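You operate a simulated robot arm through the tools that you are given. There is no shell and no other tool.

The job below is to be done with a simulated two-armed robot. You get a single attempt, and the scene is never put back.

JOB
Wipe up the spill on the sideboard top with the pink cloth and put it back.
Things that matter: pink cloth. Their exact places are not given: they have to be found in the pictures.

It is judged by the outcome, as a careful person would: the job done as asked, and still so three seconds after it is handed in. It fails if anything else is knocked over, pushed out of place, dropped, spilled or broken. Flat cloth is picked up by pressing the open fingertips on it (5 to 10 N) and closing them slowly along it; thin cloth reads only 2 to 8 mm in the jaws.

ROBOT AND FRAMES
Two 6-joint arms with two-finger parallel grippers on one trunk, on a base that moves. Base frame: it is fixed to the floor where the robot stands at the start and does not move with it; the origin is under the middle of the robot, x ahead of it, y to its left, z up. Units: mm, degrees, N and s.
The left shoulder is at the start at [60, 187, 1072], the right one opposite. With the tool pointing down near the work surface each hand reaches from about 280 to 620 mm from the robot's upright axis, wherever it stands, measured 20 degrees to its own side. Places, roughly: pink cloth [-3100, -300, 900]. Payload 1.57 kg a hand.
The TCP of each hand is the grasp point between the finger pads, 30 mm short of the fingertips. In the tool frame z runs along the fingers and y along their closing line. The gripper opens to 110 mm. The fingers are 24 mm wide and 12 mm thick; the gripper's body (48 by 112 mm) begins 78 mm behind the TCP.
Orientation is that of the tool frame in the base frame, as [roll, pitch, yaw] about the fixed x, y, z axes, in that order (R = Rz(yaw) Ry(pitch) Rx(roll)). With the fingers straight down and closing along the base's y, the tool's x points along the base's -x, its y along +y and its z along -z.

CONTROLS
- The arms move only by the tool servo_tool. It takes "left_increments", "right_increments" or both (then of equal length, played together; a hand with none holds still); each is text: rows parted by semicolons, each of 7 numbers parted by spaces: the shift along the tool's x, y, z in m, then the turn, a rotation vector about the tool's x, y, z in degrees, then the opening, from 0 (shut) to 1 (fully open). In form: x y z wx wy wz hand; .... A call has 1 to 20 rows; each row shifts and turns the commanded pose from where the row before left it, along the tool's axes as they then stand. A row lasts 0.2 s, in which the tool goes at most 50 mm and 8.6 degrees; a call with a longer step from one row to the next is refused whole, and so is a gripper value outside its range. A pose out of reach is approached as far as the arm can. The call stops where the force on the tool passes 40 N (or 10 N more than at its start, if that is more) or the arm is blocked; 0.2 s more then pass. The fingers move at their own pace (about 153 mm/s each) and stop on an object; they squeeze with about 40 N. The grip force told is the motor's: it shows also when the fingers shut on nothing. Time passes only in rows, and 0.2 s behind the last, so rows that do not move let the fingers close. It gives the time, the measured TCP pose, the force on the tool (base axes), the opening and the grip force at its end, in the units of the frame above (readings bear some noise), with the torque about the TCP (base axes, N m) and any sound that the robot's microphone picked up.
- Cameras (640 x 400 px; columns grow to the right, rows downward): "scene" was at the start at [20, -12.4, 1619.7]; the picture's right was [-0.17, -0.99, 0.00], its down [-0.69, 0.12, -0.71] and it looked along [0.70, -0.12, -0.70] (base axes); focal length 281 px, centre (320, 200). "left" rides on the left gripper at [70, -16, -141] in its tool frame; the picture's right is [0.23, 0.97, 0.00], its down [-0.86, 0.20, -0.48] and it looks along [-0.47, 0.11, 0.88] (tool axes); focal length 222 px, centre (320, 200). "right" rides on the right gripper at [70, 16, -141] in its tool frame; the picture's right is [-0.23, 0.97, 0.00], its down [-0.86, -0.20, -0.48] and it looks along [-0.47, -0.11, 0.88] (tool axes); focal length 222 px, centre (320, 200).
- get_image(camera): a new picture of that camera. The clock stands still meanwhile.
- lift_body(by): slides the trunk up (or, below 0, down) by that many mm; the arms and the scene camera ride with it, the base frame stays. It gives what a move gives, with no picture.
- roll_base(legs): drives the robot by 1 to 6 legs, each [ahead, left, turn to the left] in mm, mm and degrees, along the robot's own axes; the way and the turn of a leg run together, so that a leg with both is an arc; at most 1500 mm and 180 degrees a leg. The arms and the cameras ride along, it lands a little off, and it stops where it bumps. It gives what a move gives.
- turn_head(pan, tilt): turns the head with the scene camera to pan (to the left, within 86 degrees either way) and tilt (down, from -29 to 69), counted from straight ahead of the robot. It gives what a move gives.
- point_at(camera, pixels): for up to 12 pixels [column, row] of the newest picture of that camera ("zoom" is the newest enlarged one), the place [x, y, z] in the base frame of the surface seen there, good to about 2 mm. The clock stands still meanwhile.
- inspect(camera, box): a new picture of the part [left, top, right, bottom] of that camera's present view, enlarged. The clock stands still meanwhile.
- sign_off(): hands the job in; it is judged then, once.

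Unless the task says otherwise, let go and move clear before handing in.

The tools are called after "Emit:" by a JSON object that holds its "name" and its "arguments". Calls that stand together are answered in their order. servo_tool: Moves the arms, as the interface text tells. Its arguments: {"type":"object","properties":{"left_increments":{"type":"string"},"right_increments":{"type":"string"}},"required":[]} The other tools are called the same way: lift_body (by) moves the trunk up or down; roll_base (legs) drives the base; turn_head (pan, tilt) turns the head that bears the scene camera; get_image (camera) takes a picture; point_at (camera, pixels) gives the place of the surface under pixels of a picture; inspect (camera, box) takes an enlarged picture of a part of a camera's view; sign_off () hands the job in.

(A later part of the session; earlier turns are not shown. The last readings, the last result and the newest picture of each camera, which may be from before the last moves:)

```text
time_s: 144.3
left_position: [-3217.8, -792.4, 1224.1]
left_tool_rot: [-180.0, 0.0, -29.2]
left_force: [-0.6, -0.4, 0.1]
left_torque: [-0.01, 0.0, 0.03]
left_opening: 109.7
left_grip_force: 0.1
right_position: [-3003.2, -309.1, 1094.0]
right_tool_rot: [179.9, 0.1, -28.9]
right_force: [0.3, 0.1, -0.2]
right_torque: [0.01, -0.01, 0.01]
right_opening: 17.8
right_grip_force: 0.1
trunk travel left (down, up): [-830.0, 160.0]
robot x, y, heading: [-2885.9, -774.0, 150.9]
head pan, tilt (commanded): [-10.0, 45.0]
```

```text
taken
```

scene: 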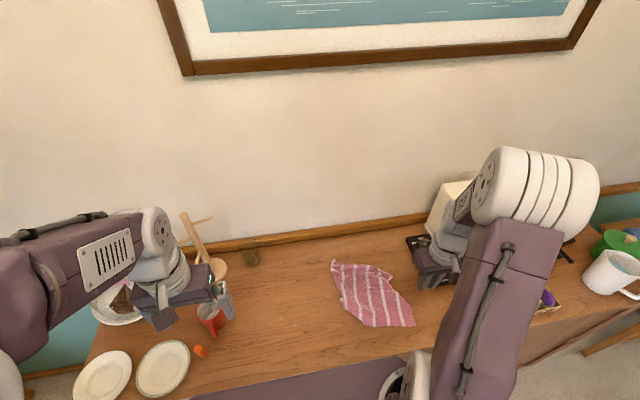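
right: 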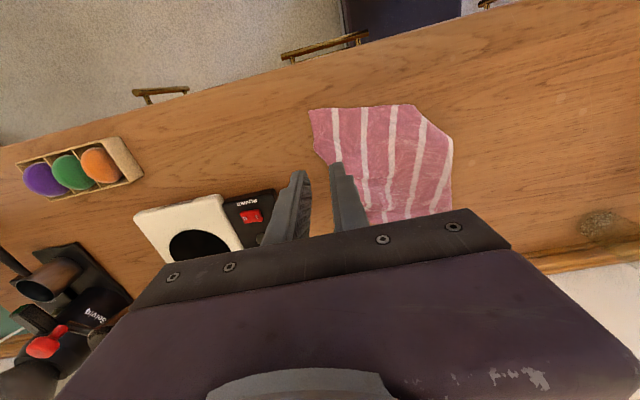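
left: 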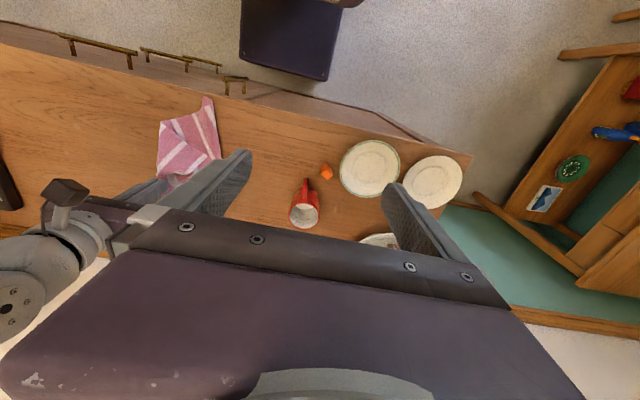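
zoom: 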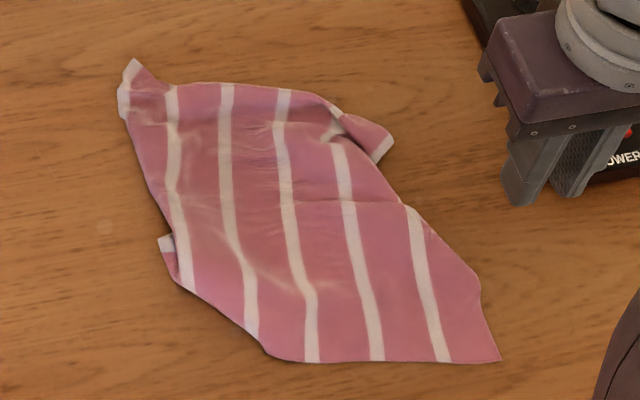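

The cloth is mostly flat now; only the back-right corner (zoom (385,140)) is folded over and the front-left corner is tucked under. I measure the outline.

Emit:
{"name": "point_at", "arguments": {"camera": "zoom", "pixels": [[495, 355], [480, 285], [405, 205], [388, 138], [375, 160], [335, 110], [280, 92], [132, 68], [165, 245], [190, 288], [275, 355], [370, 140]]}}

Emit:
{"name": "inspect", "arguments": {"camera": "scene", "box": [368, 255, 424, 300]}}

```text
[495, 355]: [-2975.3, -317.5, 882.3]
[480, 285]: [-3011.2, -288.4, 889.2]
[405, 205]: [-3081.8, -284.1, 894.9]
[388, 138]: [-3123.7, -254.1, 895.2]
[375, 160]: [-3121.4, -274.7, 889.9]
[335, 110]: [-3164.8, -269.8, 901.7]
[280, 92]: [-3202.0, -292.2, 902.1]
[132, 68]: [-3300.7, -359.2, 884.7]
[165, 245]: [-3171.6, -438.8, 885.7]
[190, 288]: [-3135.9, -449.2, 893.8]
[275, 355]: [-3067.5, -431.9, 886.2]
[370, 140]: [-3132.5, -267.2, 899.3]
```

```text
8.89 times, centred on (396, 278) of scene
```

zoom: 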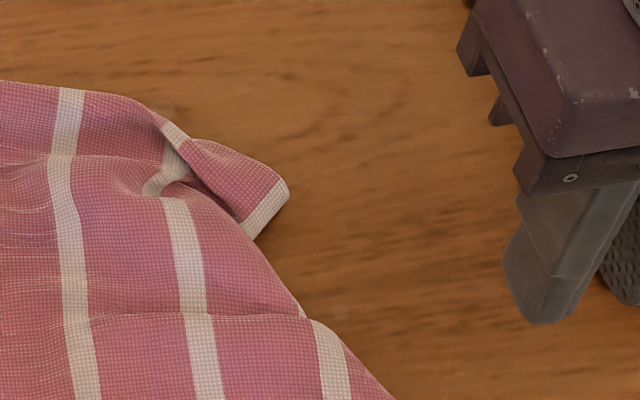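

The flap at about u 852, v 218 should go ~90 mm toward the back. Before that I check the elbow height against the coffee maker for clearance.

Emit:
{"name": "point_at", "arguments": {"camera": "scene", "pixels": [[540, 180], [575, 240], [500, 300], [450, 195], [440, 215], [470, 190], [575, 190], [490, 255]]}}

```text
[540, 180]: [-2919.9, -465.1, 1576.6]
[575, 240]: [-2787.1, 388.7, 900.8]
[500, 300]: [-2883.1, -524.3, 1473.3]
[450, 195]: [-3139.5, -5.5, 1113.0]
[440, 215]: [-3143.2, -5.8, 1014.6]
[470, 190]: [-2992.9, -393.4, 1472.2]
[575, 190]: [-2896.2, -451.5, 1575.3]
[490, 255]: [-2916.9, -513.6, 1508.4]
```

Elbow is at z≈1575, well above everything, and the brewer's body starts at u≈1079. I go over the flap (852,218), turning the fingers 40° to line up with it.

Emit:
{"name": "servo_tool", "arguments": {"right_increments": "-0.0359 0.007 0 0 0 0 0.16; -0.0359 0.007 0 0 0 0 0.16; -0.0359 0.007 0 0 0 0 0.16; -0.0359 0.007 0 0 0 0 0.16; 0 0 0.02 0 0 8 0.16; 0 0 0.02 0 0 8 0.16; 0 0 0.02 0 0 8 0.16; 0 0 0.02 0 0 8 0.16; 0 0 0.02 0 0 8 0.16; 0 0 0.03 0 0 0 0.16; 0 0 0.01 0 0 0 0.16; 0 0 0 0 0 0 0.16"}}

Emit:
{"name": "inspect", "arguments": {"camera": "right", "box": [200, 60, 440, 210]}}

Emit:
{"name": "inspect", "arguments": {"camera": "scene", "box": [320, 235, 432, 335]}}

```text
time_s: 146.9
left_position: [-3217.8, -792.2, 1223.9]
left_tool_rot: [180.0, 0.0, -29.1]
left_force: [-0.1, -0.2, 1.1]
left_torque: [0.05, 0.0, 0.03]
left_opening: 110.2
left_grip_force: 0.2
right_position: [-3141.3, -265.6, 953.7]
right_tool_rot: [179.8, 0.2, -69.1]
right_force: [0.5, 0.0, 0.4]
right_torque: [-0.03, -0.02, -0.04]
right_opening: 17.6
right_grip_force: 0.1
trunk travel left (down, up): [-830.0, 160.0]
robot x, y, heading: [-2885.1, -772.7, 150.9]
head pan, tilt (commanded): [-10.0, 45.0]
```

```text
2.67 times, centred on (320, 135) of right
```

zoom: 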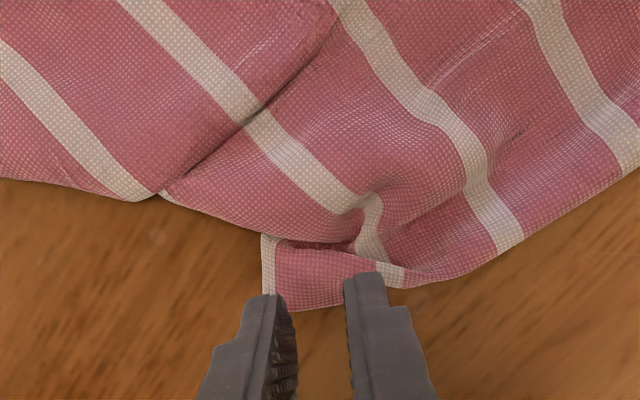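

```text
4.00 times, centred on (376, 285) of scene
```

zoom: 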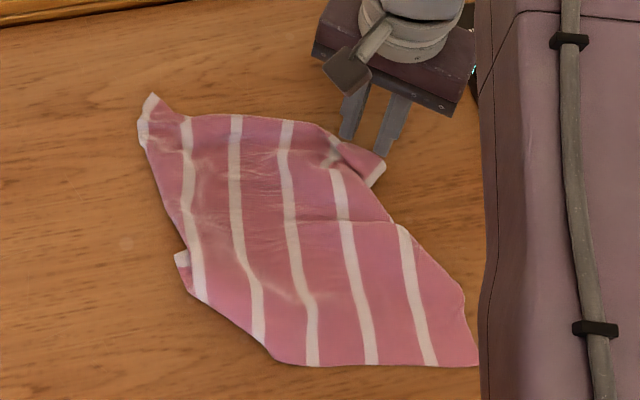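

The fingertips will land on the flap (zoom (262–405, 240–310)); I shift 6 mm outward and lower.

Emit:
{"name": "servo_tool", "arguments": {"right_increments": "-0.006 0 0.012 0 0 0 0.16; 0 0 0.01 0 0 0 0.16; 0 0 0.006 0 0 0 0.16; 0 0 0.004 0 0 0 0.16; 0 0 0 0 0 0 0.16"}}

Emit:
{"name": "inspect", "arguments": {"camera": "right", "box": [220, 90, 420, 215]}}

```text
time_s: 148.1
left_position: [-3218.0, -793.5, 1224.9]
left_tool_rot: [-180.0, 0.0, -29.1]
left_force: [0.0, 0.3, -0.1]
left_torque: [-0.02, -0.01, 0.03]
left_opening: 110.0
left_grip_force: 0.1
right_position: [-3143.4, -259.0, 922.1]
right_tool_rot: [179.7, 0.2, -69.2]
right_force: [-0.2, -0.1, 0.7]
right_torque: [-0.01, 0.01, 0.0]
right_opening: 17.7
right_grip_force: 0.1
trunk travel left (down, up): [-830.0, 160.0]
robot x, y, heading: [-2888.9, -771.0, 151.0]
head pan, tilt (commanded): [-10.0, 45.0]
```

```text
3.20 times, centred on (320, 152) of right
```

zoom: 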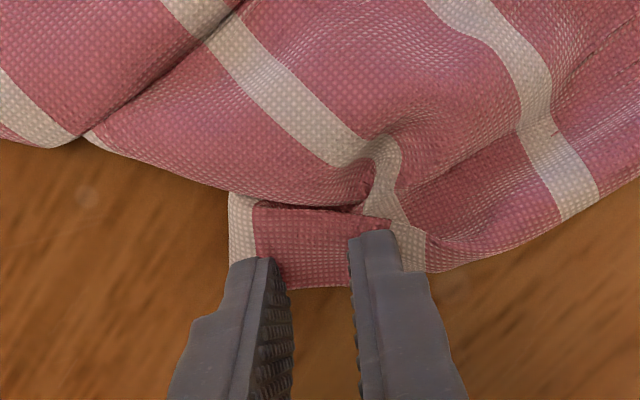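

The flap is the back edge between two stripes, and both tips are over it. I lower to contact.

Emit:
{"name": "servo_tool", "arguments": {"right_increments": "0 0 0.004 0 0 0 0.16; 0 0 0.003 0 0 0 0.16; 0 0 0.002 0 0 0 0.16; 0 0 0 0 0 0 0.16"}}

```text
time_s: 149.1
left_position: [-3218.8, -794.3, 1224.1]
left_tool_rot: [180.0, 0.0, -29.1]
left_force: [0.2, 0.0, 0.0]
left_torque: [-0.02, 0.03, 0.01]
left_opening: 109.9
left_grip_force: 0.0
right_position: [-3142.9, -258.7, 913.1]
right_tool_rot: [179.7, 0.2, -69.1]
right_force: [-1.2, 0.3, 3.6]
right_torque: [-0.09, 0.06, 0.0]
right_opening: 17.9
right_grip_force: 0.2
trunk travel left (down, up): [-830.0, 160.0]
robot x, y, heading: [-2886.1, -774.9, 151.1]
head pan, tilt (commanded): [-10.0, 45.0]
```

3.6 N; a touch lower and close slowly.

Emit:
{"name": "servo_tool", "arguments": {"right_increments": "0 0 0.0008 0 0 0 0.16; 0 0 0 0 0 0 0.14; 0 0 0 0 0 0 0.12; 0 0 0 0 0 0 0.1; 0 0 0 0 0 0 0.08; 0 0 0 0 0 0 0.06; 0 0 0 0 0 0 0.04; 0 0 0 0 0 0 0.02; 0 0 0 0 0 0 0; 0 0 0 0 0 0 0; 0 0 0 0 0 0 0"}}

Emit:
{"name": "inspect", "arguments": {"camera": "right", "box": [220, 90, 420, 215]}}

```text
time_s: 151.5
left_position: [-3217.7, -794.7, 1223.0]
left_tool_rot: [-179.9, 0.0, -29.1]
left_force: [-0.2, -0.7, 0.3]
left_torque: [0.0, -0.02, -0.03]
left_opening: 110.1
left_grip_force: 0.0
right_position: [-3143.4, -259.0, 912.2]
right_tool_rot: [179.8, 0.4, -69.1]
right_force: [-2.4, -0.1, 14.5]
right_torque: [-0.13, 0.11, -0.06]
right_opening: 2.7
right_grip_force: 23.8
trunk travel left (down, up): [-830.0, 160.0]
robot x, y, heading: [-2889.1, -771.9, 150.8]
head pan, tilt (commanded): [-10.0, 45.0]
```

```text
3.20 times, centred on (320, 152) of right
```

zoom: 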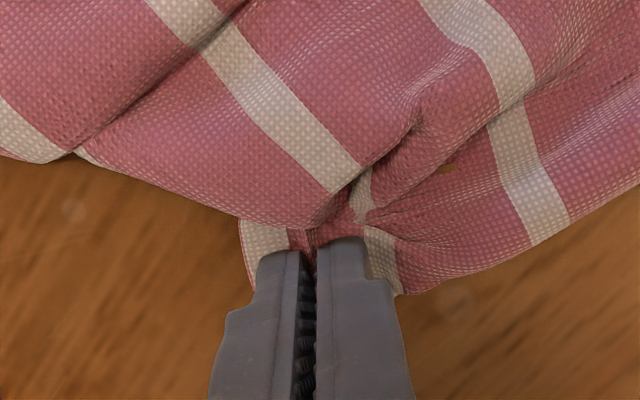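

Gripped (2.7 mm). I lift 20 mm, then draw the back edge to its place while turning 40° back.

Emit:
{"name": "servo_tool", "arguments": {"right_increments": "0 0 -0.008 0 0 0 0; 0 0 -0.012 0 0 0 0; -0.0116 0.0105 0 0 0 -8 0; -0.0129 0.0088 0 0 0 -8 0; -0.014 0.0069 0 0 0 -8 0; -0.0148 0.0049 0 0 0 -8 0; -0.0154 0.0028 0 0 0 -8 0; 0 0 0 0 0 0 0"}}

Emit:
{"name": "get_image", "arguments": {"camera": "right"}}

Emit:
{"name": "inspect", "arguments": {"camera": "scene", "box": [320, 235, 432, 335]}}

```text
time_s: 153.3
left_position: [-3219.4, -793.4, 1223.6]
left_tool_rot: [-180.0, 0.0, -29.1]
left_force: [-1.4, 0.1, 0.3]
left_torque: [-0.02, 0.04, 0.03]
left_opening: 109.9
left_grip_force: 0.1
right_position: [-3213.7, -223.6, 932.4]
right_tool_rot: [179.8, 0.2, -29.0]
right_force: [0.1, 0.2, 0.3]
right_torque: [0.0, 0.01, -0.01]
right_opening: 2.4
right_grip_force: 24.3
trunk travel left (down, up): [-830.0, 160.0]
robot x, y, heading: [-2886.4, -776.6, 150.8]
head pan, tilt (commanded): [-10.0, 45.0]
```

```text
taken
```

right: 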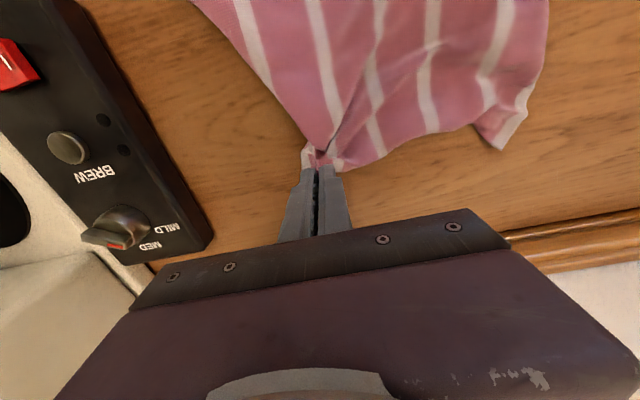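

```text
4.00 times, centred on (376, 285) of scene
```

zoom: 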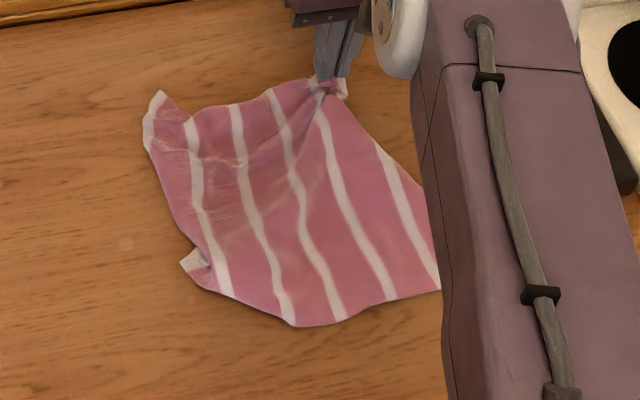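

The back-right is unfolded, though the whole cloth slid back a little. I lower, release and lift, then re-check.

Emit:
{"name": "servo_tool", "arguments": {"right_increments": "0.003 0 0.012 0 0 0 0; 0 0 0.007 0 0 0 0; 0 0 0 0 0 0 0; 0 0 0 0 0 0 0.06; 0 0 0 0 0 0 0.12; 0 0 0 0 0 0 0.16; 0 0 -0.005 0 0 0 0.16; 0 0 -0.015 0 0 0 0.16; 0 0 -0.04 0 0 0 0.16; 0 0 -0.04 0 0 0 0.16; 0 0 -0.04 0 0 0 0.16; 0 0 -0.03 0 0 0 0.16; 0 0 0 0 0 0 0.16"}}

Emit:
{"name": "get_image", "arguments": {"camera": "right"}}

Emit:
{"name": "inspect", "arguments": {"camera": "right", "box": [220, 0, 480, 165]}}

```text
time_s: 156.1
left_position: [-3218.2, -792.9, 1223.7]
left_tool_rot: [179.9, 0.0, -29.1]
left_force: [-0.5, -0.1, -0.7]
left_torque: [-0.02, 0.0, 0.02]
left_opening: 109.8
left_grip_force: 0.2
right_position: [-3209.2, -224.9, 1083.6]
right_tool_rot: [180.0, 0.1, -29.1]
right_force: [-0.2, 0.3, 0.3]
right_torque: [-0.02, 0.0, 0.01]
right_opening: 17.7
right_grip_force: 0.0
trunk travel left (down, up): [-830.0, 160.0]
robot x, y, heading: [-2886.3, -770.4, 151.0]
head pan, tilt (commanded): [-10.0, 45.0]
```

```text
taken
```

right: 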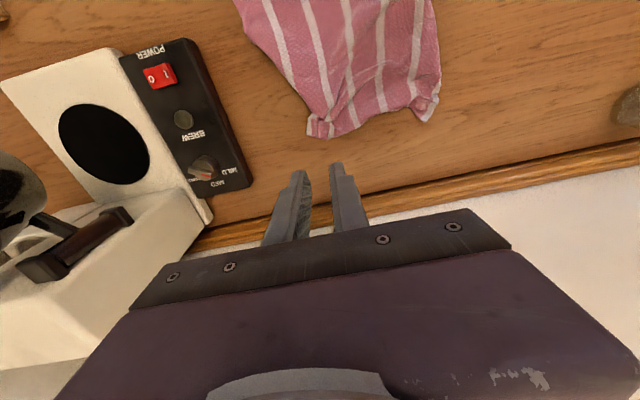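

```text
2.42 times, centred on (350, 82) of right
```

zoom: 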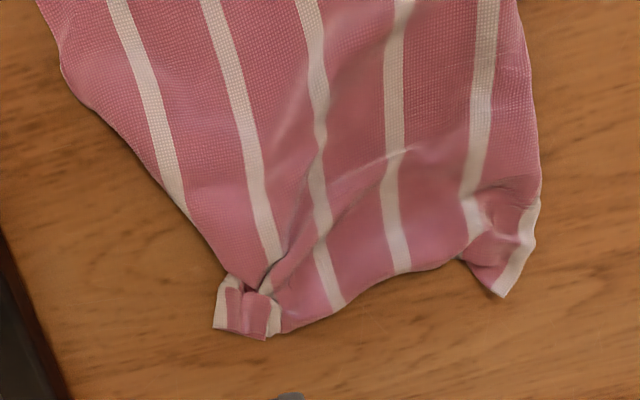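

I pull the hand back toward the front-right to clear the scene camera's view.

Emit:
{"name": "servo_tool", "arguments": {"right_increments": "0.04 -0.008 0 0 0 0 0.16; 0.04 -0.008 0 0 0 0 0.16; 0.04 -0.008 0 0 0 0 0.16; 0.04 -0.008 0 0 0 0 0.16; 0.04 -0.008 0 0 0 0 0.16; 0.03 -0.008 0 0 0 0 0.16; 0 0 0 0 0 0 0.16"}}

Emit:
{"name": "inspect", "arguments": {"camera": "scene", "box": [320, 240, 432, 330]}}

Emit:
{"name": "get_image", "arguments": {"camera": "scene"}}

```text
time_s: 157.7
left_position: [-3218.7, -793.4, 1224.1]
left_tool_rot: [180.0, 0.0, -29.0]
left_force: [-0.6, -0.2, 0.2]
left_torque: [0.0, 0.01, -0.04]
left_opening: 110.0
left_grip_force: 0.0
right_position: [-2987.5, -294.8, 1083.7]
right_tool_rot: [179.9, 0.2, -29.1]
right_force: [-0.7, -0.1, -0.4]
right_torque: [-0.05, -0.01, -0.01]
right_opening: 17.8
right_grip_force: 0.0
trunk travel left (down, up): [-830.0, 160.0]
robot x, y, heading: [-2889.6, -772.1, 151.0]
head pan, tilt (commanded): [-10.0, 45.0]
```

```text
4.44 times, centred on (376, 285) of scene
```

zoom: 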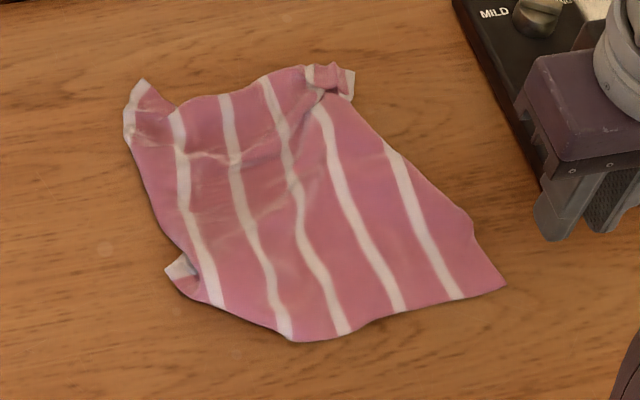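

```text
taken
```

scene: 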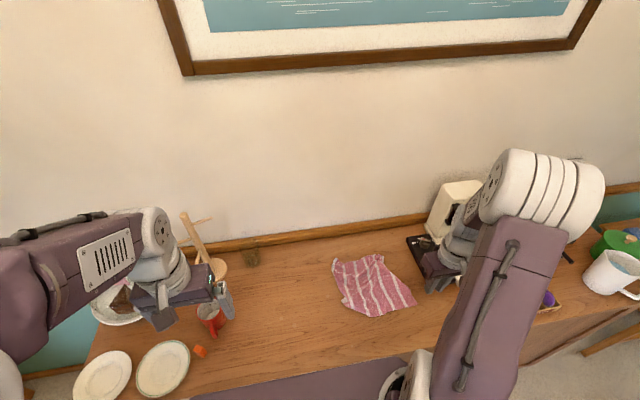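

The cloth is nearly fully spread with all stripes visible. I measure its corners against the original outline.

Emit:
{"name": "inspect", "arguments": {"camera": "scene", "box": [320, 240, 432, 330]}}

Emit:
{"name": "point_at", "arguments": {"camera": "zoom", "pixels": [[500, 286], [465, 215], [380, 140], [350, 85], [310, 68], [180, 105], [140, 85], [130, 140], [170, 270], [215, 305], [290, 337], [300, 210]]}}

```text
4.44 times, centred on (376, 285) of scene
```

zoom: 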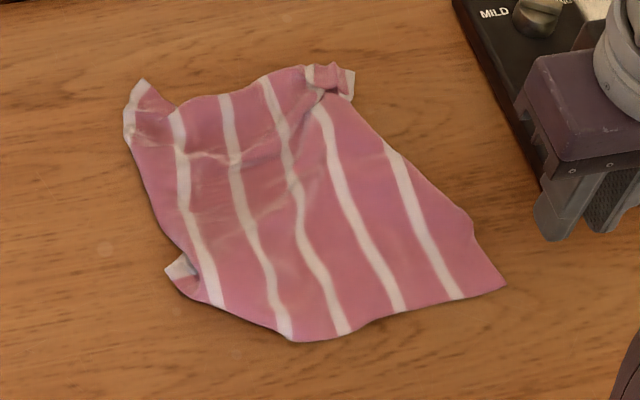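

```text
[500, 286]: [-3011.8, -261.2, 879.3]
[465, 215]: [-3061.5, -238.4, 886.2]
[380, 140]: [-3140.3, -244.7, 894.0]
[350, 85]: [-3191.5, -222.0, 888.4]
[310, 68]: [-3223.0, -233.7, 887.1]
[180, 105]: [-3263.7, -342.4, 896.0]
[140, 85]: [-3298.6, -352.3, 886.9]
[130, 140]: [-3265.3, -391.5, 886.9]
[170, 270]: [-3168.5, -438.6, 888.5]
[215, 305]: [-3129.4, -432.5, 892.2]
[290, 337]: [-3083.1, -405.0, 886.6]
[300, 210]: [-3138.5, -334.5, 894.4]
```

The cloth spans u 680–917, v 98–312 with its centre within ~25 mm of the original; only the front-left corner is still tucked under along the line (686,156)–(757,98). I'll try to free it: go over a point 25 mm inside that fold, fingers turned 50°.

Emit:
{"name": "servo_tool", "arguments": {"right_increments": "-0.0156 0.0332 0 0 0 0 0.22; -0.0156 0.0332 0 0 0 0 0.22; -0.0156 0.0332 0 0 0 0 0.22; -0.0156 0.0332 0 0 0 0 0.22; -0.0156 0.0332 0 0 0 0 0.22; 0 0 0.02 0 0 -8.33 0.22; 0 0 0.02 0 0 -8.33 0.22; 0 0 0.02 0 0 -8.33 0.22; 0 0 0.02 0 0 -8.33 0.22; 0 0 0.02 0 0 -8.33 0.22; 0 0 0.02 0 0 -8.33 0.22; 0 0 0.02 0 0 0 0.22; 0 0 0 0 0 0 0.22"}}

Emit:
{"name": "get_image", "arguments": {"camera": "right"}}

Emit:
{"name": "inspect", "arguments": {"camera": "right", "box": [200, 60, 440, 210]}}

```text
time_s: 160.5
left_position: [-3217.1, -792.5, 1224.4]
left_tool_rot: [-180.0, 0.0, -29.1]
left_force: [0.0, 0.1, -0.4]
left_torque: [0.0, 0.0, -0.02]
left_opening: 110.0
left_grip_force: 0.1
right_position: [-3137.3, -400.5, 942.2]
right_tool_rot: [-179.9, 0.2, 20.8]
right_force: [-0.3, -0.3, 0.8]
right_torque: [0.0, 0.02, 0.0]
right_opening: 24.2
right_grip_force: 0.0
trunk travel left (down, up): [-830.0, 160.0]
robot x, y, heading: [-2885.9, -771.1, 150.9]
head pan, tilt (commanded): [-10.0, 45.0]
```

```text
taken
```

right: 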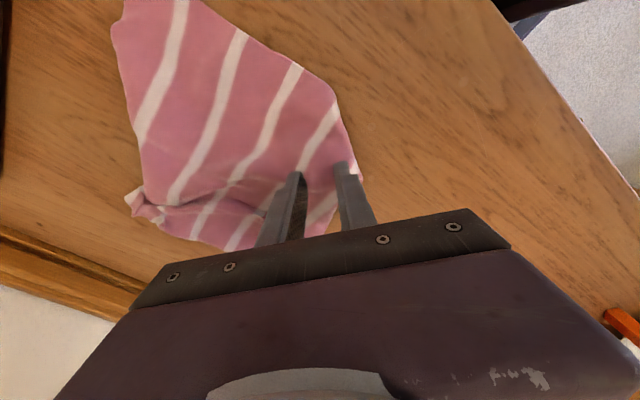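

```text
2.67 times, centred on (320, 135) of right
```

zoom: 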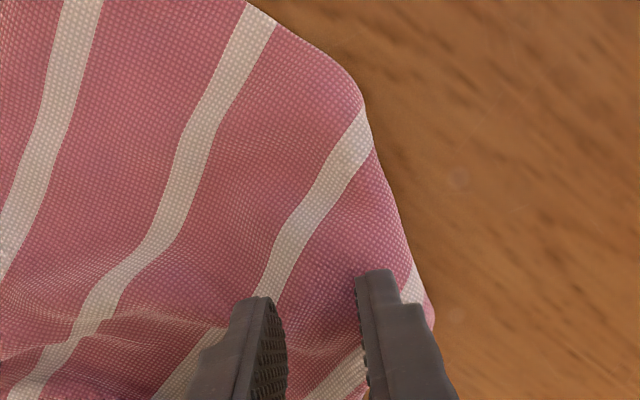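

The tips straddle the strip just inside the fold. I lower to contact.

Emit:
{"name": "servo_tool", "arguments": {"right_increments": "0 0 0.012 0 0 0 0.22; 0 0 0.008 0 0 0 0.22; 0 0 0.004 0 0 0 0.22; 0 0 0.003 0 0 0 0.22; 0 0 0 0 0 0 0.22"}}

```text
time_s: 161.7
left_position: [-3217.7, -793.4, 1224.4]
left_tool_rot: [180.0, 0.0, -29.1]
left_force: [0.6, 0.8, -0.4]
left_torque: [-0.02, -0.01, -0.03]
left_opening: 110.2
left_grip_force: 0.1
right_position: [-3136.4, -401.6, 916.3]
right_tool_rot: [-179.9, 0.2, 20.9]
right_force: [-0.2, -0.4, 0.8]
right_torque: [-0.01, 0.01, 0.0]
right_opening: 24.3
right_grip_force: 0.0
trunk travel left (down, up): [-830.0, 160.0]
robot x, y, heading: [-2887.2, -775.4, 150.8]
head pan, tilt (commanded): [-10.0, 45.0]
```

Emit:
{"name": "servo_tool", "arguments": {"right_increments": "0 0 0.002 0 0 0 0.22; 0 0 0.001 0 0 0 0.22; 0 0 0.001 0 0 0 0.22; 0 0 0 0 0 0 0.22"}}

```text
time_s: 162.7
left_position: [-3218.8, -792.9, 1224.2]
left_tool_rot: [-180.0, 0.0, -29.1]
left_force: [-0.6, -0.6, -1.1]
left_torque: [0.03, -0.03, 0.0]
left_opening: 110.1
left_grip_force: 0.0
right_position: [-3136.8, -401.4, 912.4]
right_tool_rot: [-179.9, 0.1, 20.9]
right_force: [-0.7, -0.8, 0.9]
right_torque: [-0.01, 0.02, -0.02]
right_opening: 24.1
right_grip_force: 0.1
trunk travel left (down, up): [-830.0, 160.0]
robot x, y, heading: [-2885.4, -775.6, 151.0]
head pan, tilt (commanded): [-10.0, 45.0]
```

Still light (0.9 N); I go 1 mm further.

Emit:
{"name": "servo_tool", "arguments": {"right_increments": "0 0 0.001 0 0 0 0.22; 0 0 0.0007 0 0 0 0.22; 0 0 0 0 0 0 0.22"}}

```text
time_s: 163.5
left_position: [-3218.4, -793.8, 1225.2]
left_tool_rot: [-180.0, 0.0, -29.1]
left_force: [-0.2, 0.2, -0.6]
left_torque: [-0.01, 0.02, 0.01]
left_opening: 110.0
left_grip_force: 0.1
right_position: [-3136.0, -400.5, 911.3]
right_tool_rot: [-179.9, 0.2, 20.9]
right_force: [-0.5, 0.2, 8.8]
right_torque: [-0.08, -0.07, -0.05]
right_opening: 24.0
right_grip_force: 0.1
trunk travel left (down, up): [-830.0, 160.0]
robot x, y, heading: [-2884.3, -773.4, 151.4]
head pan, tilt (commanded): [-10.0, 45.0]
```

8.8 N: good. I close slowly.

Emit:
{"name": "servo_tool", "arguments": {"right_increments": "0 0 0 0 0 0 0.2; 0 0 0 0 0 0 0.18; 0 0 0 0 0 0 0.16; 0 0 0 0 0 0 0.14; 0 0 0 0 0 0 0.12; 0 0 0 0 0 0 0.1; 0 0 0 0 0 0 0.08; 0 0 0 0 0 0 0.06; 0 0 0 0 0 0 0.04; 0 0 0 0 0 0 0.02; 0 0 0 0 0 0 0; 0 0 0 0 0 0 0; 0 0 0 0 0 0 0"}}

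Emit:
{"name": "inspect", "arguments": {"camera": "right", "box": [200, 60, 440, 210]}}

```text
time_s: 166.3
left_position: [-3217.1, -793.4, 1223.9]
left_tool_rot: [-180.0, 0.0, -29.1]
left_force: [0.5, -0.4, 0.3]
left_torque: [0.01, -0.01, 0.0]
left_opening: 110.3
left_grip_force: 0.1
right_position: [-3136.4, -401.1, 911.6]
right_tool_rot: [-179.7, 0.2, 20.9]
right_force: [0.9, -0.2, 12.4]
right_torque: [-0.03, -0.03, -0.02]
right_opening: 1.9
right_grip_force: 23.7
trunk travel left (down, up): [-830.0, 160.0]
robot x, y, heading: [-2886.5, -776.5, 151.0]
head pan, tilt (commanded): [-10.0, 45.0]
```

```text
2.67 times, centred on (320, 135) of right
```

zoom: 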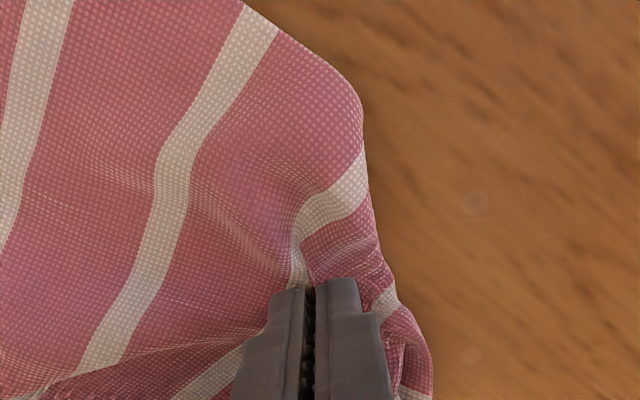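

Gripped (1.9 mm). I lift 125 mm, drifting 30 mm outward, so the tucked corner can drop free; then look.

Emit:
{"name": "servo_tool", "arguments": {"right_increments": "0 0 -0.015 0 0 0 0; 0 0.005 -0.022 0 0 0 0; 0 0.005 -0.022 0 0 0 0; 0 0.01 -0.022 0 0 0 0; 0 0.01 -0.022 0 0 0 0; 0 0 -0.022 0 0 0 0; 0 0 0 0 0 0 0; 0 0 0 0 0 0 0"}}

Emit:
{"name": "get_image", "arguments": {"camera": "right"}}

Emit:
{"name": "inspect", "arguments": {"camera": "scene", "box": [310, 225, 438, 330]}}

```text
time_s: 168.1
left_position: [-3219.6, -793.5, 1223.6]
left_tool_rot: [180.0, 0.0, -29.1]
left_force: [0.9, -0.3, -0.1]
left_torque: [-0.01, 0.01, -0.02]
left_opening: 110.0
left_grip_force: 0.0
right_position: [-3123.0, -430.4, 1036.9]
right_tool_rot: [-179.9, 0.2, 20.9]
right_force: [-0.3, -0.5, -0.9]
right_torque: [0.01, 0.01, 0.0]
right_opening: 1.9
right_grip_force: 23.2
trunk travel left (down, up): [-830.0, 160.0]
robot x, y, heading: [-2886.3, -774.7, 150.9]
head pan, tilt (commanded): [-10.0, 45.0]
```

```text
taken
```

right: 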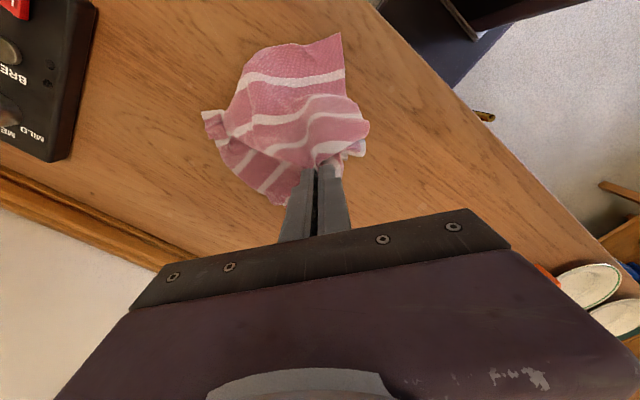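

```text
3.81 times, centred on (374, 278) of scene
```

zoom: 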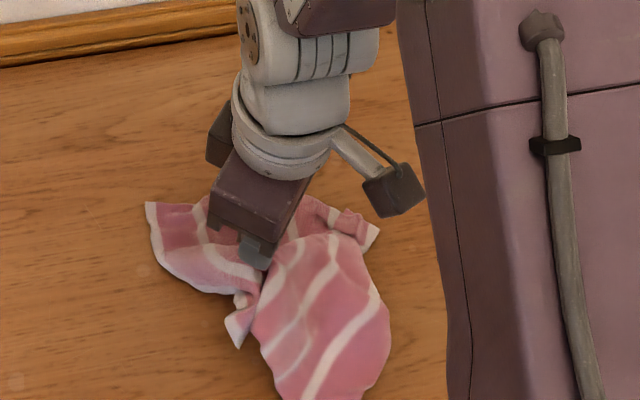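

The tucked corner now hangs free (white tip at zoom (238,330)). I lower again, drifting inward so it lies outward.

Emit:
{"name": "servo_tool", "arguments": {"right_increments": "0 0 0.015 0 0 0 0; 0 -0.004 0.02 0 0 0 0; 0 -0.006 0.02 0 0 0 0; 0 -0.006 0.02 0 0 0 0; 0 -0.006 0.02 0 0 0 0; 0 -0.006 0.015 0 0 0 0; 0 -0.004 0.008 0 0 0 0; 0 0 0 0 0 0 0"}}

Emit:
{"name": "get_image", "arguments": {"camera": "right"}}

Emit:
{"name": "inspect", "arguments": {"camera": "scene", "box": [310, 225, 438, 330]}}

```text
time_s: 169.9
left_position: [-3219.1, -792.3, 1224.4]
left_tool_rot: [180.0, 0.1, -29.0]
left_force: [0.5, 1.0, -0.4]
left_torque: [-0.02, -0.01, 0.02]
left_opening: 110.1
left_grip_force: 0.1
right_position: [-3136.8, -400.6, 918.9]
right_tool_rot: [-179.8, 0.2, 20.9]
right_force: [-0.9, 1.4, 5.6]
right_torque: [0.04, -0.04, 0.01]
right_opening: 1.8
right_grip_force: 23.5
trunk travel left (down, up): [-830.0, 160.0]
robot x, y, heading: [-2886.1, -778.2, 151.1]
head pan, tilt (commanded): [-10.0, 45.0]
```

```text
taken
```

right: 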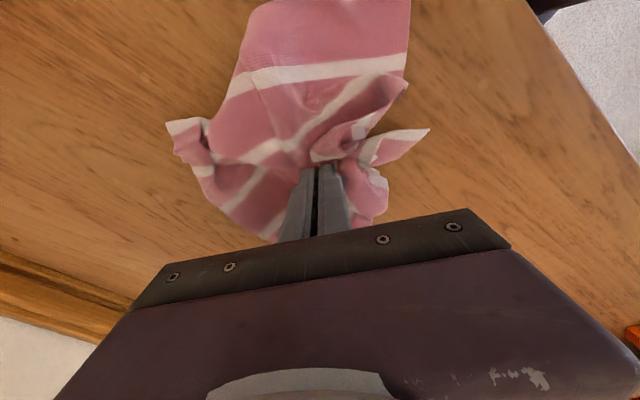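

```text
3.81 times, centred on (374, 278) of scene
```

zoom: 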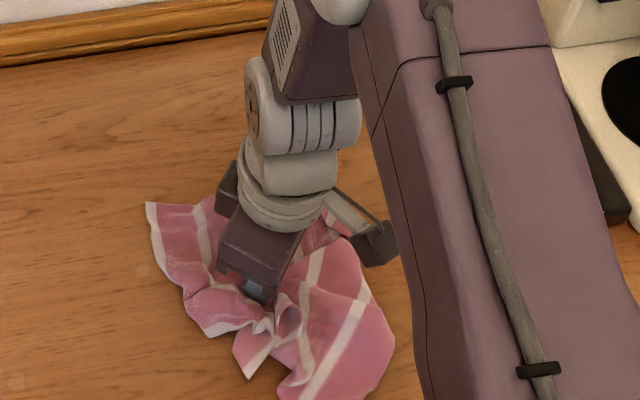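

Corner A now points outward (right camera (428,130)). I release, lift, and will then pull that corner out to its place.

Emit:
{"name": "servo_tool", "arguments": {"right_increments": "0 0 0 0 0 0 0.06; 0 0 0 0 0 0 0.12; 0 0 0 0 0 0 0.18; 0 0 -0.005 0 0 0 0.18; 0 0 -0.015 0 0 0 0.18; 0 0 -0.03 0 0 0 0.18; 0 0 -0.04 0 0 0 0.18; 0 0 -0.04 0 0 0 0.18; 0 0 -0.03 0 0 0 0.18; 0 0 0 0 0 0 0.18"}}

Emit:
{"name": "get_image", "arguments": {"camera": "right"}}

Emit:
{"name": "inspect", "arguments": {"camera": "right", "box": [200, 10, 456, 170]}}

Emit:
{"name": "inspect", "arguments": {"camera": "scene", "box": [310, 235, 438, 340]}}

```text
time_s: 172.1
left_position: [-3218.1, -792.9, 1224.6]
left_tool_rot: [-180.0, 0.0, -29.1]
left_force: [-0.2, -0.5, 0.1]
left_torque: [-0.05, -0.02, 0.01]
left_opening: 110.1
left_grip_force: 0.1
right_position: [-3137.3, -399.9, 1077.5]
right_tool_rot: [-179.8, 0.2, 20.9]
right_force: [0.3, 0.0, 0.0]
right_torque: [0.0, -0.02, -0.01]
right_opening: 19.9
right_grip_force: 0.0
trunk travel left (down, up): [-830.0, 160.0]
robot x, y, heading: [-2887.0, -771.7, 151.0]
head pan, tilt (commanded): [-10.0, 45.0]
```

```text
taken
```

right: 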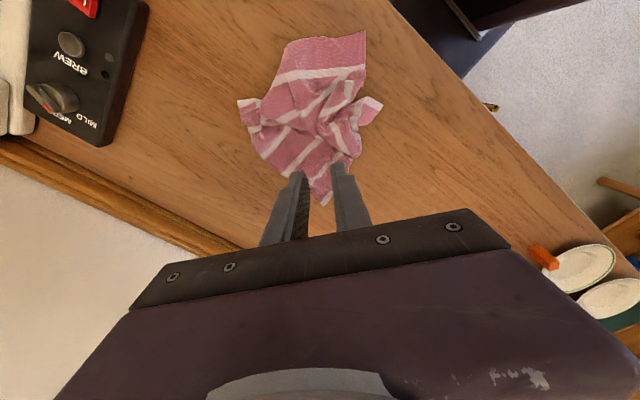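

```text
2.50 times, centred on (328, 90) of right
```

zoom: 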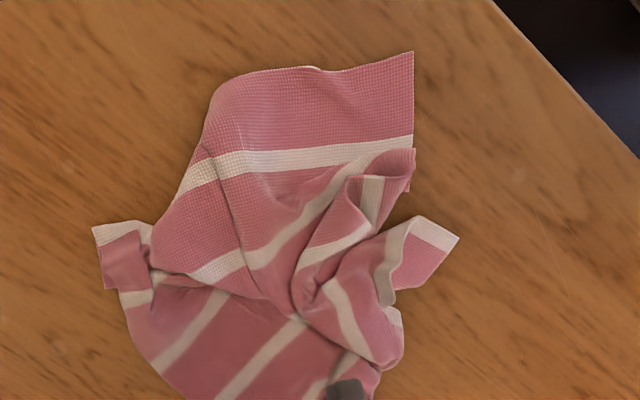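

```text
3.81 times, centred on (374, 288) of scene
```

zoom: 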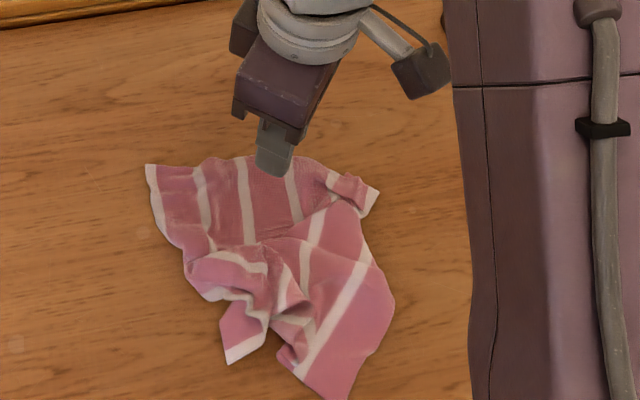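

Corner A sticks out at scene zoom (230,355). I measure the flap around it.

Emit:
{"name": "point_at", "arguments": {"camera": "zoom", "pixels": [[230, 360], [222, 322], [262, 345], [240, 335], [250, 315], [268, 318], [150, 170], [345, 393], [390, 300], [378, 190], [300, 370], [200, 285]]}}

Emit:
{"name": "inspect", "arguments": {"camera": "right", "box": [320, 80, 400, 140]}}

Emit:
{"name": "inspect", "arguments": {"camera": "scene", "box": [340, 295, 412, 345]}}

```text
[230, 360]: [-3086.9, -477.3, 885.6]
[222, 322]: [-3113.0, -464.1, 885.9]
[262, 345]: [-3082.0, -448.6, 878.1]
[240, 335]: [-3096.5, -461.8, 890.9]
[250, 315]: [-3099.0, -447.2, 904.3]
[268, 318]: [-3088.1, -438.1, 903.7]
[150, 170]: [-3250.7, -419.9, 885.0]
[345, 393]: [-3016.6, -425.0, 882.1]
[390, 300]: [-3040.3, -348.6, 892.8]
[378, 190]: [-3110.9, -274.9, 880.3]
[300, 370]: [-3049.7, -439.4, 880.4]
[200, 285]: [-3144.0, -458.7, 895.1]
```

```text
6.67 times, centred on (360, 110) of right
```

zoom: 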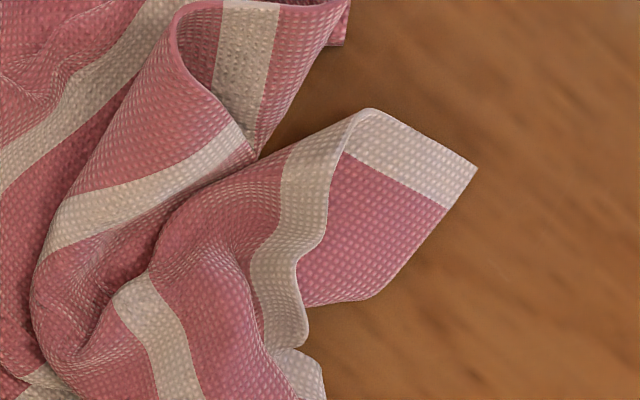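

```text
8.00 times, centred on (376, 320) of scene
```

zoom: 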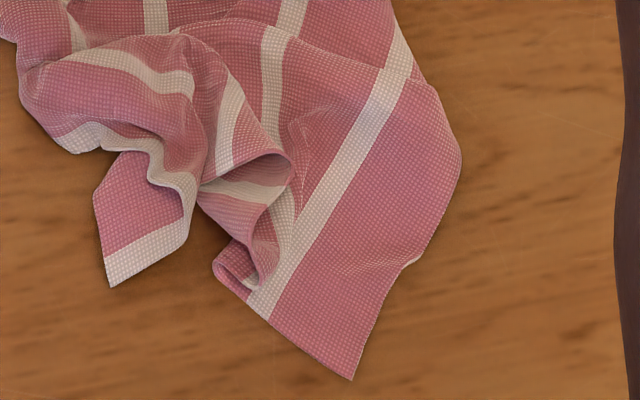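

The front-left corner now lies free at about u 692, v 66 (flipped outward). I go over it with fingers closing front-to-back to grip it and draw it out.

Emit:
{"name": "servo_tool", "arguments": {"right_increments": "0.0043 0.0212 0 0 0 0 0.13; 0.0043 0.0212 0 0 0 0 0.13; 0.0043 0.0212 0 0 0 0 0.13; 0 0 0.02 0 0 -8 0.13; 0 0 0.02 0 0 -8 0.13; 0 0 0.02 0 0 -8 0.13; 0 0 0.02 0 0 -8 0.13; 0 0 0.02 0 0 -8 0.13; 0 0 0.03 0 0 0 0.13; 0 0 0 0 0 0 0.13"}}

Emit:
{"name": "get_image", "arguments": {"camera": "right"}}

Emit:
{"name": "inspect", "arguments": {"camera": "right", "box": [200, 60, 440, 210]}}

```text
time_s: 174.3
left_position: [-3219.1, -793.2, 1223.8]
left_tool_rot: [-179.9, 0.0, -29.1]
left_force: [-0.2, -0.3, 0.1]
left_torque: [-0.01, -0.02, -0.02]
left_opening: 109.8
left_grip_force: 0.0
right_position: [-3103.4, -455.1, 946.6]
right_tool_rot: [-179.7, 0.0, 60.9]
right_force: [-0.6, 0.3, -0.3]
right_torque: [-0.02, -0.01, 0.02]
right_opening: 14.1
right_grip_force: 0.0
trunk travel left (down, up): [-830.0, 160.0]
robot x, y, heading: [-2888.4, -775.7, 150.7]
head pan, tilt (commanded): [-10.0, 45.0]
```

```text
taken
```

right: 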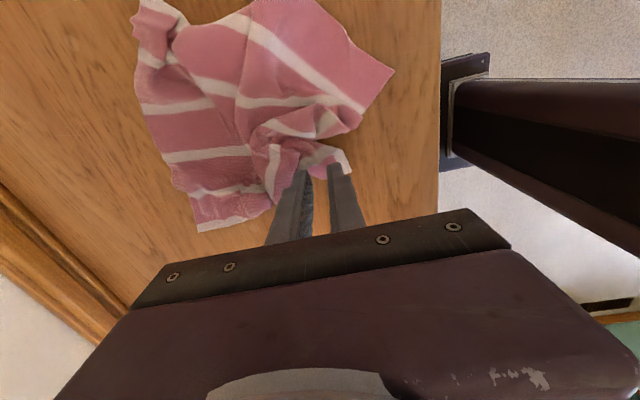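

```text
2.67 times, centred on (320, 135) of right
```

zoom: 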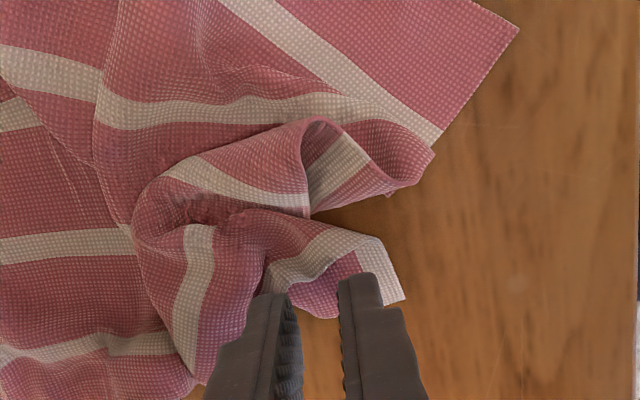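

The fingers need to shift ~9 mm to the front to sit on the corner flap. I do that while lowering.

Emit:
{"name": "servo_tool", "arguments": {"right_increments": "0 0.009 0.008 0 0 0 0.13; 0 0 0.008 0 0 0 0.13; 0 0 0.004 0 0 0 0.13; 0 0 0 0 0 0 0.13"}}

Emit:
{"name": "inspect", "arguments": {"camera": "right", "box": [220, 90, 420, 215]}}

```text
time_s: 175.3
left_position: [-3218.7, -794.2, 1224.6]
left_tool_rot: [-180.0, 0.0, -29.1]
left_force: [0.7, -0.1, -1.2]
left_torque: [0.0, -0.02, 0.01]
left_opening: 110.1
left_grip_force: 0.0
right_position: [-3095.1, -458.7, 928.6]
right_tool_rot: [-179.8, 0.1, 61.0]
right_force: [-0.1, 0.7, -0.4]
right_torque: [-0.02, 0.01, -0.02]
right_opening: 14.3
right_grip_force: 0.1
trunk travel left (down, up): [-830.0, 160.0]
robot x, y, heading: [-2887.8, -772.9, 150.9]
head pan, tilt (commanded): [-10.0, 45.0]
```

```text
3.20 times, centred on (320, 152) of right
```

zoom: 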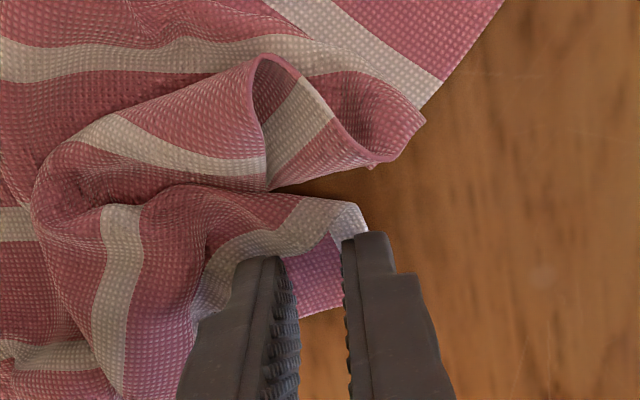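

The flap shows between the fingers (zoom (320,280)). I lower to contact.

Emit:
{"name": "servo_tool", "arguments": {"right_increments": "0 0 0.006 0 0 0 0.13; 0 0 0.005 0 0 0 0.13; 0 0 0.003 0 0 0 0.13; 0 0 0.002 0 0 0 0.13; 0 0 0 0 0 0 0.13"}}

```text
time_s: 176.5
left_position: [-3218.5, -793.8, 1225.2]
left_tool_rot: [-179.9, 0.1, -29.1]
left_force: [0.5, 0.1, 0.4]
left_torque: [0.02, 0.0, 0.02]
left_opening: 109.9
left_grip_force: 0.0
right_position: [-3094.7, -460.1, 911.9]
right_tool_rot: [-179.7, 0.1, 60.9]
right_force: [0.8, 1.0, 16.6]
right_torque: [0.29, 0.16, -0.03]
right_opening: 14.8
right_grip_force: 0.1
trunk travel left (down, up): [-830.0, 160.0]
robot x, y, heading: [-2889.1, -769.9, 150.7]
head pan, tilt (commanded): [-10.0, 45.0]
```

16.6 N; I ease up ~1 mm and close slowly.

Emit:
{"name": "servo_tool", "arguments": {"right_increments": "0 0 -0.001 0 0 0 0.13; 0 0 0 0 0 0 0.11; 0 0 0 0 0 0 0.09; 0 0 0 0 0 0 0.07; 0 0 0 0 0 0 0.05; 0 0 0 0 0 0 0.03; 0 0 0 0 0 0 0.01; 0 0 0 0 0 0 0; 0 0 0 0 0 0 0; 0 0 0 0 0 0 0"}}

Emit:
{"name": "inspect", "arguments": {"camera": "right", "box": [220, 90, 420, 215]}}

```text
time_s: 178.7
left_position: [-3219.5, -793.0, 1224.2]
left_tool_rot: [180.0, 0.0, -29.2]
left_force: [0.2, -0.4, -0.1]
left_torque: [-0.01, 0.02, -0.03]
left_opening: 109.8
left_grip_force: 0.0
right_position: [-3094.8, -460.0, 912.6]
right_tool_rot: [-179.7, 0.1, 61.0]
right_force: [-1.5, 0.1, 5.9]
right_torque: [0.12, 0.08, 0.03]
right_opening: 1.5
right_grip_force: 23.4
trunk travel left (down, up): [-830.0, 160.0]
robot x, y, heading: [-2890.0, -771.0, 150.9]
head pan, tilt (commanded): [-10.0, 45.0]
```

```text
3.20 times, centred on (320, 152) of right
```

zoom: 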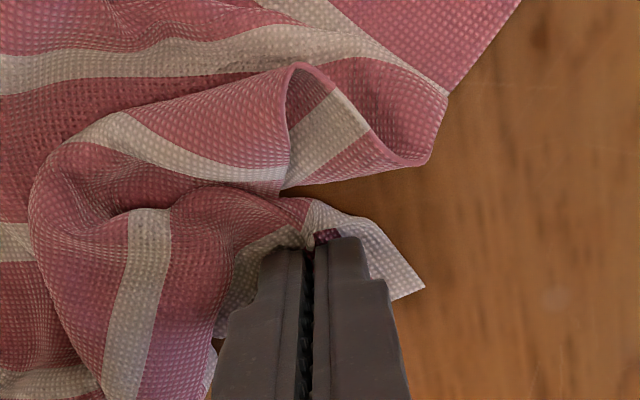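

Opening 1.5 mm; I lift 40 mm to check whether it holds.

Emit:
{"name": "servo_tool", "arguments": {"right_increments": "0 0 -0.01 0 0 0 0; 0 0 -0.015 0 0 0 0; 0 0 -0.015 0 0 0 0; 0 0 0 0 0 0 0"}}

Emit:
{"name": "inspect", "arguments": {"camera": "right", "box": [200, 60, 440, 210]}}

Emit:
{"name": "inspect", "arguments": {"camera": "scene", "box": [310, 235, 438, 340]}}

```text
time_s: 179.7
left_position: [-3218.5, -794.1, 1224.0]
left_tool_rot: [-180.0, 0.0, -29.1]
left_force: [0.7, 0.2, -0.9]
left_torque: [-0.03, -0.02, 0.01]
left_opening: 110.0
left_grip_force: 0.0
right_position: [-3092.9, -460.0, 951.8]
right_tool_rot: [-179.8, 0.1, 61.0]
right_force: [0.7, 0.3, 0.1]
right_torque: [-0.01, 0.03, 0.02]
right_opening: 1.3
right_grip_force: 23.6
trunk travel left (down, up): [-830.0, 160.0]
robot x, y, heading: [-2883.0, -770.4, 150.7]
head pan, tilt (commanded): [-10.0, 45.0]
```

```text
2.67 times, centred on (320, 135) of right
```

zoom: 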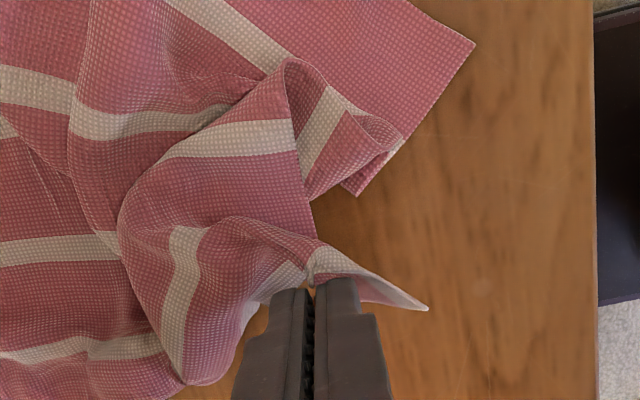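

```text
3.81 times, centred on (374, 288) of scene
```

zoom: 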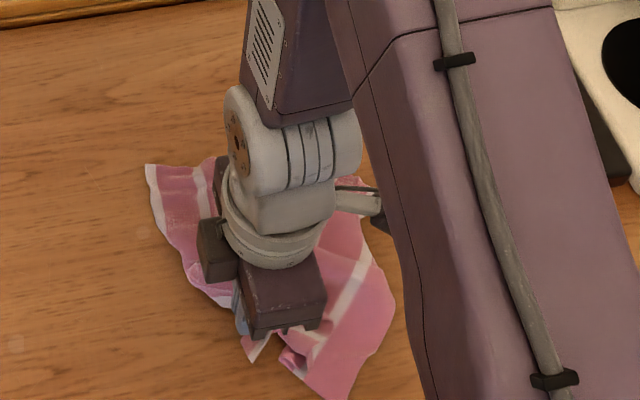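

Held: the corner is lifted. I draw it to the front-left (toward u 655, v 65) and look.

Emit:
{"name": "servo_tool", "arguments": {"right_increments": "-0.012 0.004 0 0 0 0 0; -0.012 0.004 0 0 0 0 0; -0.012 0.004 0 0 0 0 0; -0.013 0.003 0 0 0 0 0; 0 0 0 0 0 0 0; 0 0 0 0 0 0 0"}}

Emit:
{"name": "get_image", "arguments": {"camera": "right"}}

Emit:
{"name": "inspect", "arguments": {"camera": "scene", "box": [310, 235, 438, 340]}}

```text
time_s: 181.1
left_position: [-3218.1, -793.0, 1224.1]
left_tool_rot: [-180.0, 0.0, -29.0]
left_force: [-0.1, 0.5, 0.2]
left_torque: [0.02, -0.02, 0.02]
left_opening: 110.0
left_grip_force: 0.0
right_position: [-3105.4, -508.7, 952.6]
right_tool_rot: [-179.8, 0.1, 60.9]
right_force: [0.2, 0.1, -0.2]
right_torque: [-0.01, 0.01, 0.02]
right_opening: 1.5
right_grip_force: 23.6
trunk travel left (down, up): [-830.0, 160.0]
robot x, y, heading: [-2888.6, -770.6, 150.8]
head pan, tilt (commanded): [-10.0, 45.0]
```

```text
taken
```

right: 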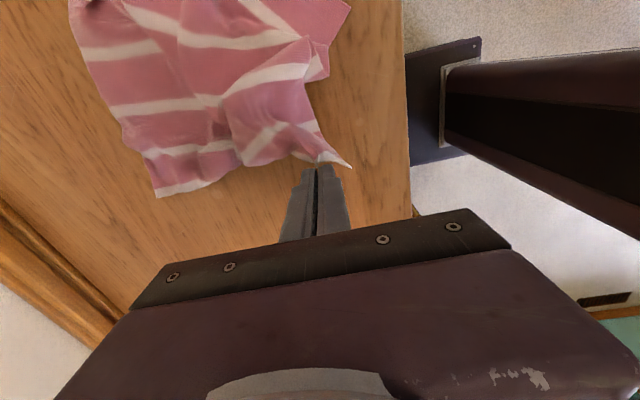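

```text
3.81 times, centred on (374, 288) of scene
```

zoom: 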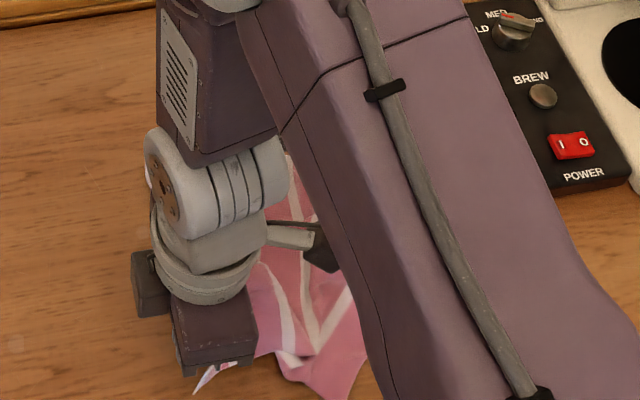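

Excellent: the cloth is now nearly flat with the front-left corner drawn out. I lower, release and lift.

Emit:
{"name": "servo_tool", "arguments": {"right_increments": "0 0 0.015 0 0 0 0; 0 0 0.015 0 0 0 0; 0 0 0.008 0 0 0 0; 0 0 0 0 0 0 0; 0 0 0 0 0 0 0.06; 0 0 0 0 0 0 0.12; 0 0 0 0 0 0 0.16; 0 0 -0.005 0 0 0 0.16; 0 0 -0.015 0 0 0 0.16; 0 0 -0.03 0 0 0 0.16; 0 0 -0.04 0 0 0 0.16; 0 0 -0.04 0 0 0 0.16; 0 0 -0.04 0 0 0 0.16; 0 0 0 0 0 0 0.16"}}

Emit:
{"name": "get_image", "arguments": {"camera": "right"}}

Emit:
{"name": "inspect", "arguments": {"camera": "right", "box": [140, 20, 396, 180]}}

```text
time_s: 184.1
left_position: [-3218.8, -792.8, 1223.4]
left_tool_rot: [-180.0, 0.0, -29.0]
left_force: [0.3, -0.5, -0.1]
left_torque: [0.01, -0.02, 0.03]
left_opening: 109.8
left_grip_force: 0.1
right_position: [-3104.9, -506.5, 1083.4]
right_tool_rot: [-179.9, 0.1, 61.0]
right_force: [0.0, 0.5, -0.3]
right_torque: [-0.01, 0.0, 0.01]
right_opening: 17.8
right_grip_force: 0.0
trunk travel left (down, up): [-830.0, 160.0]
robot x, y, heading: [-2885.0, -773.9, 150.9]
head pan, tilt (commanded): [-10.0, 45.0]
```

```text
taken
```

right: 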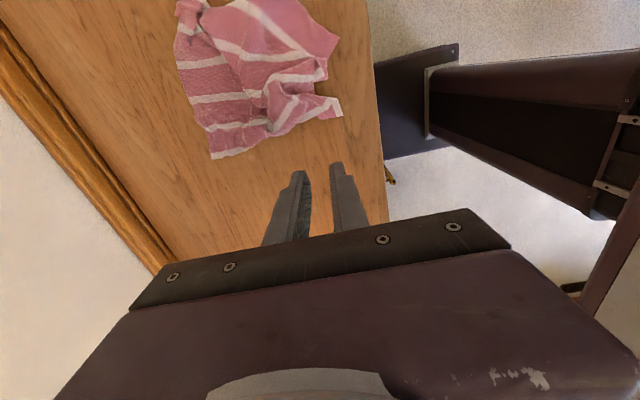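

```text
2.50 times, centred on (268, 100) of right
```

zoom: 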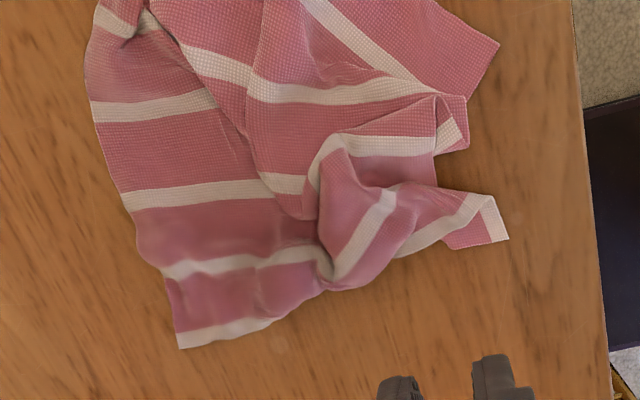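

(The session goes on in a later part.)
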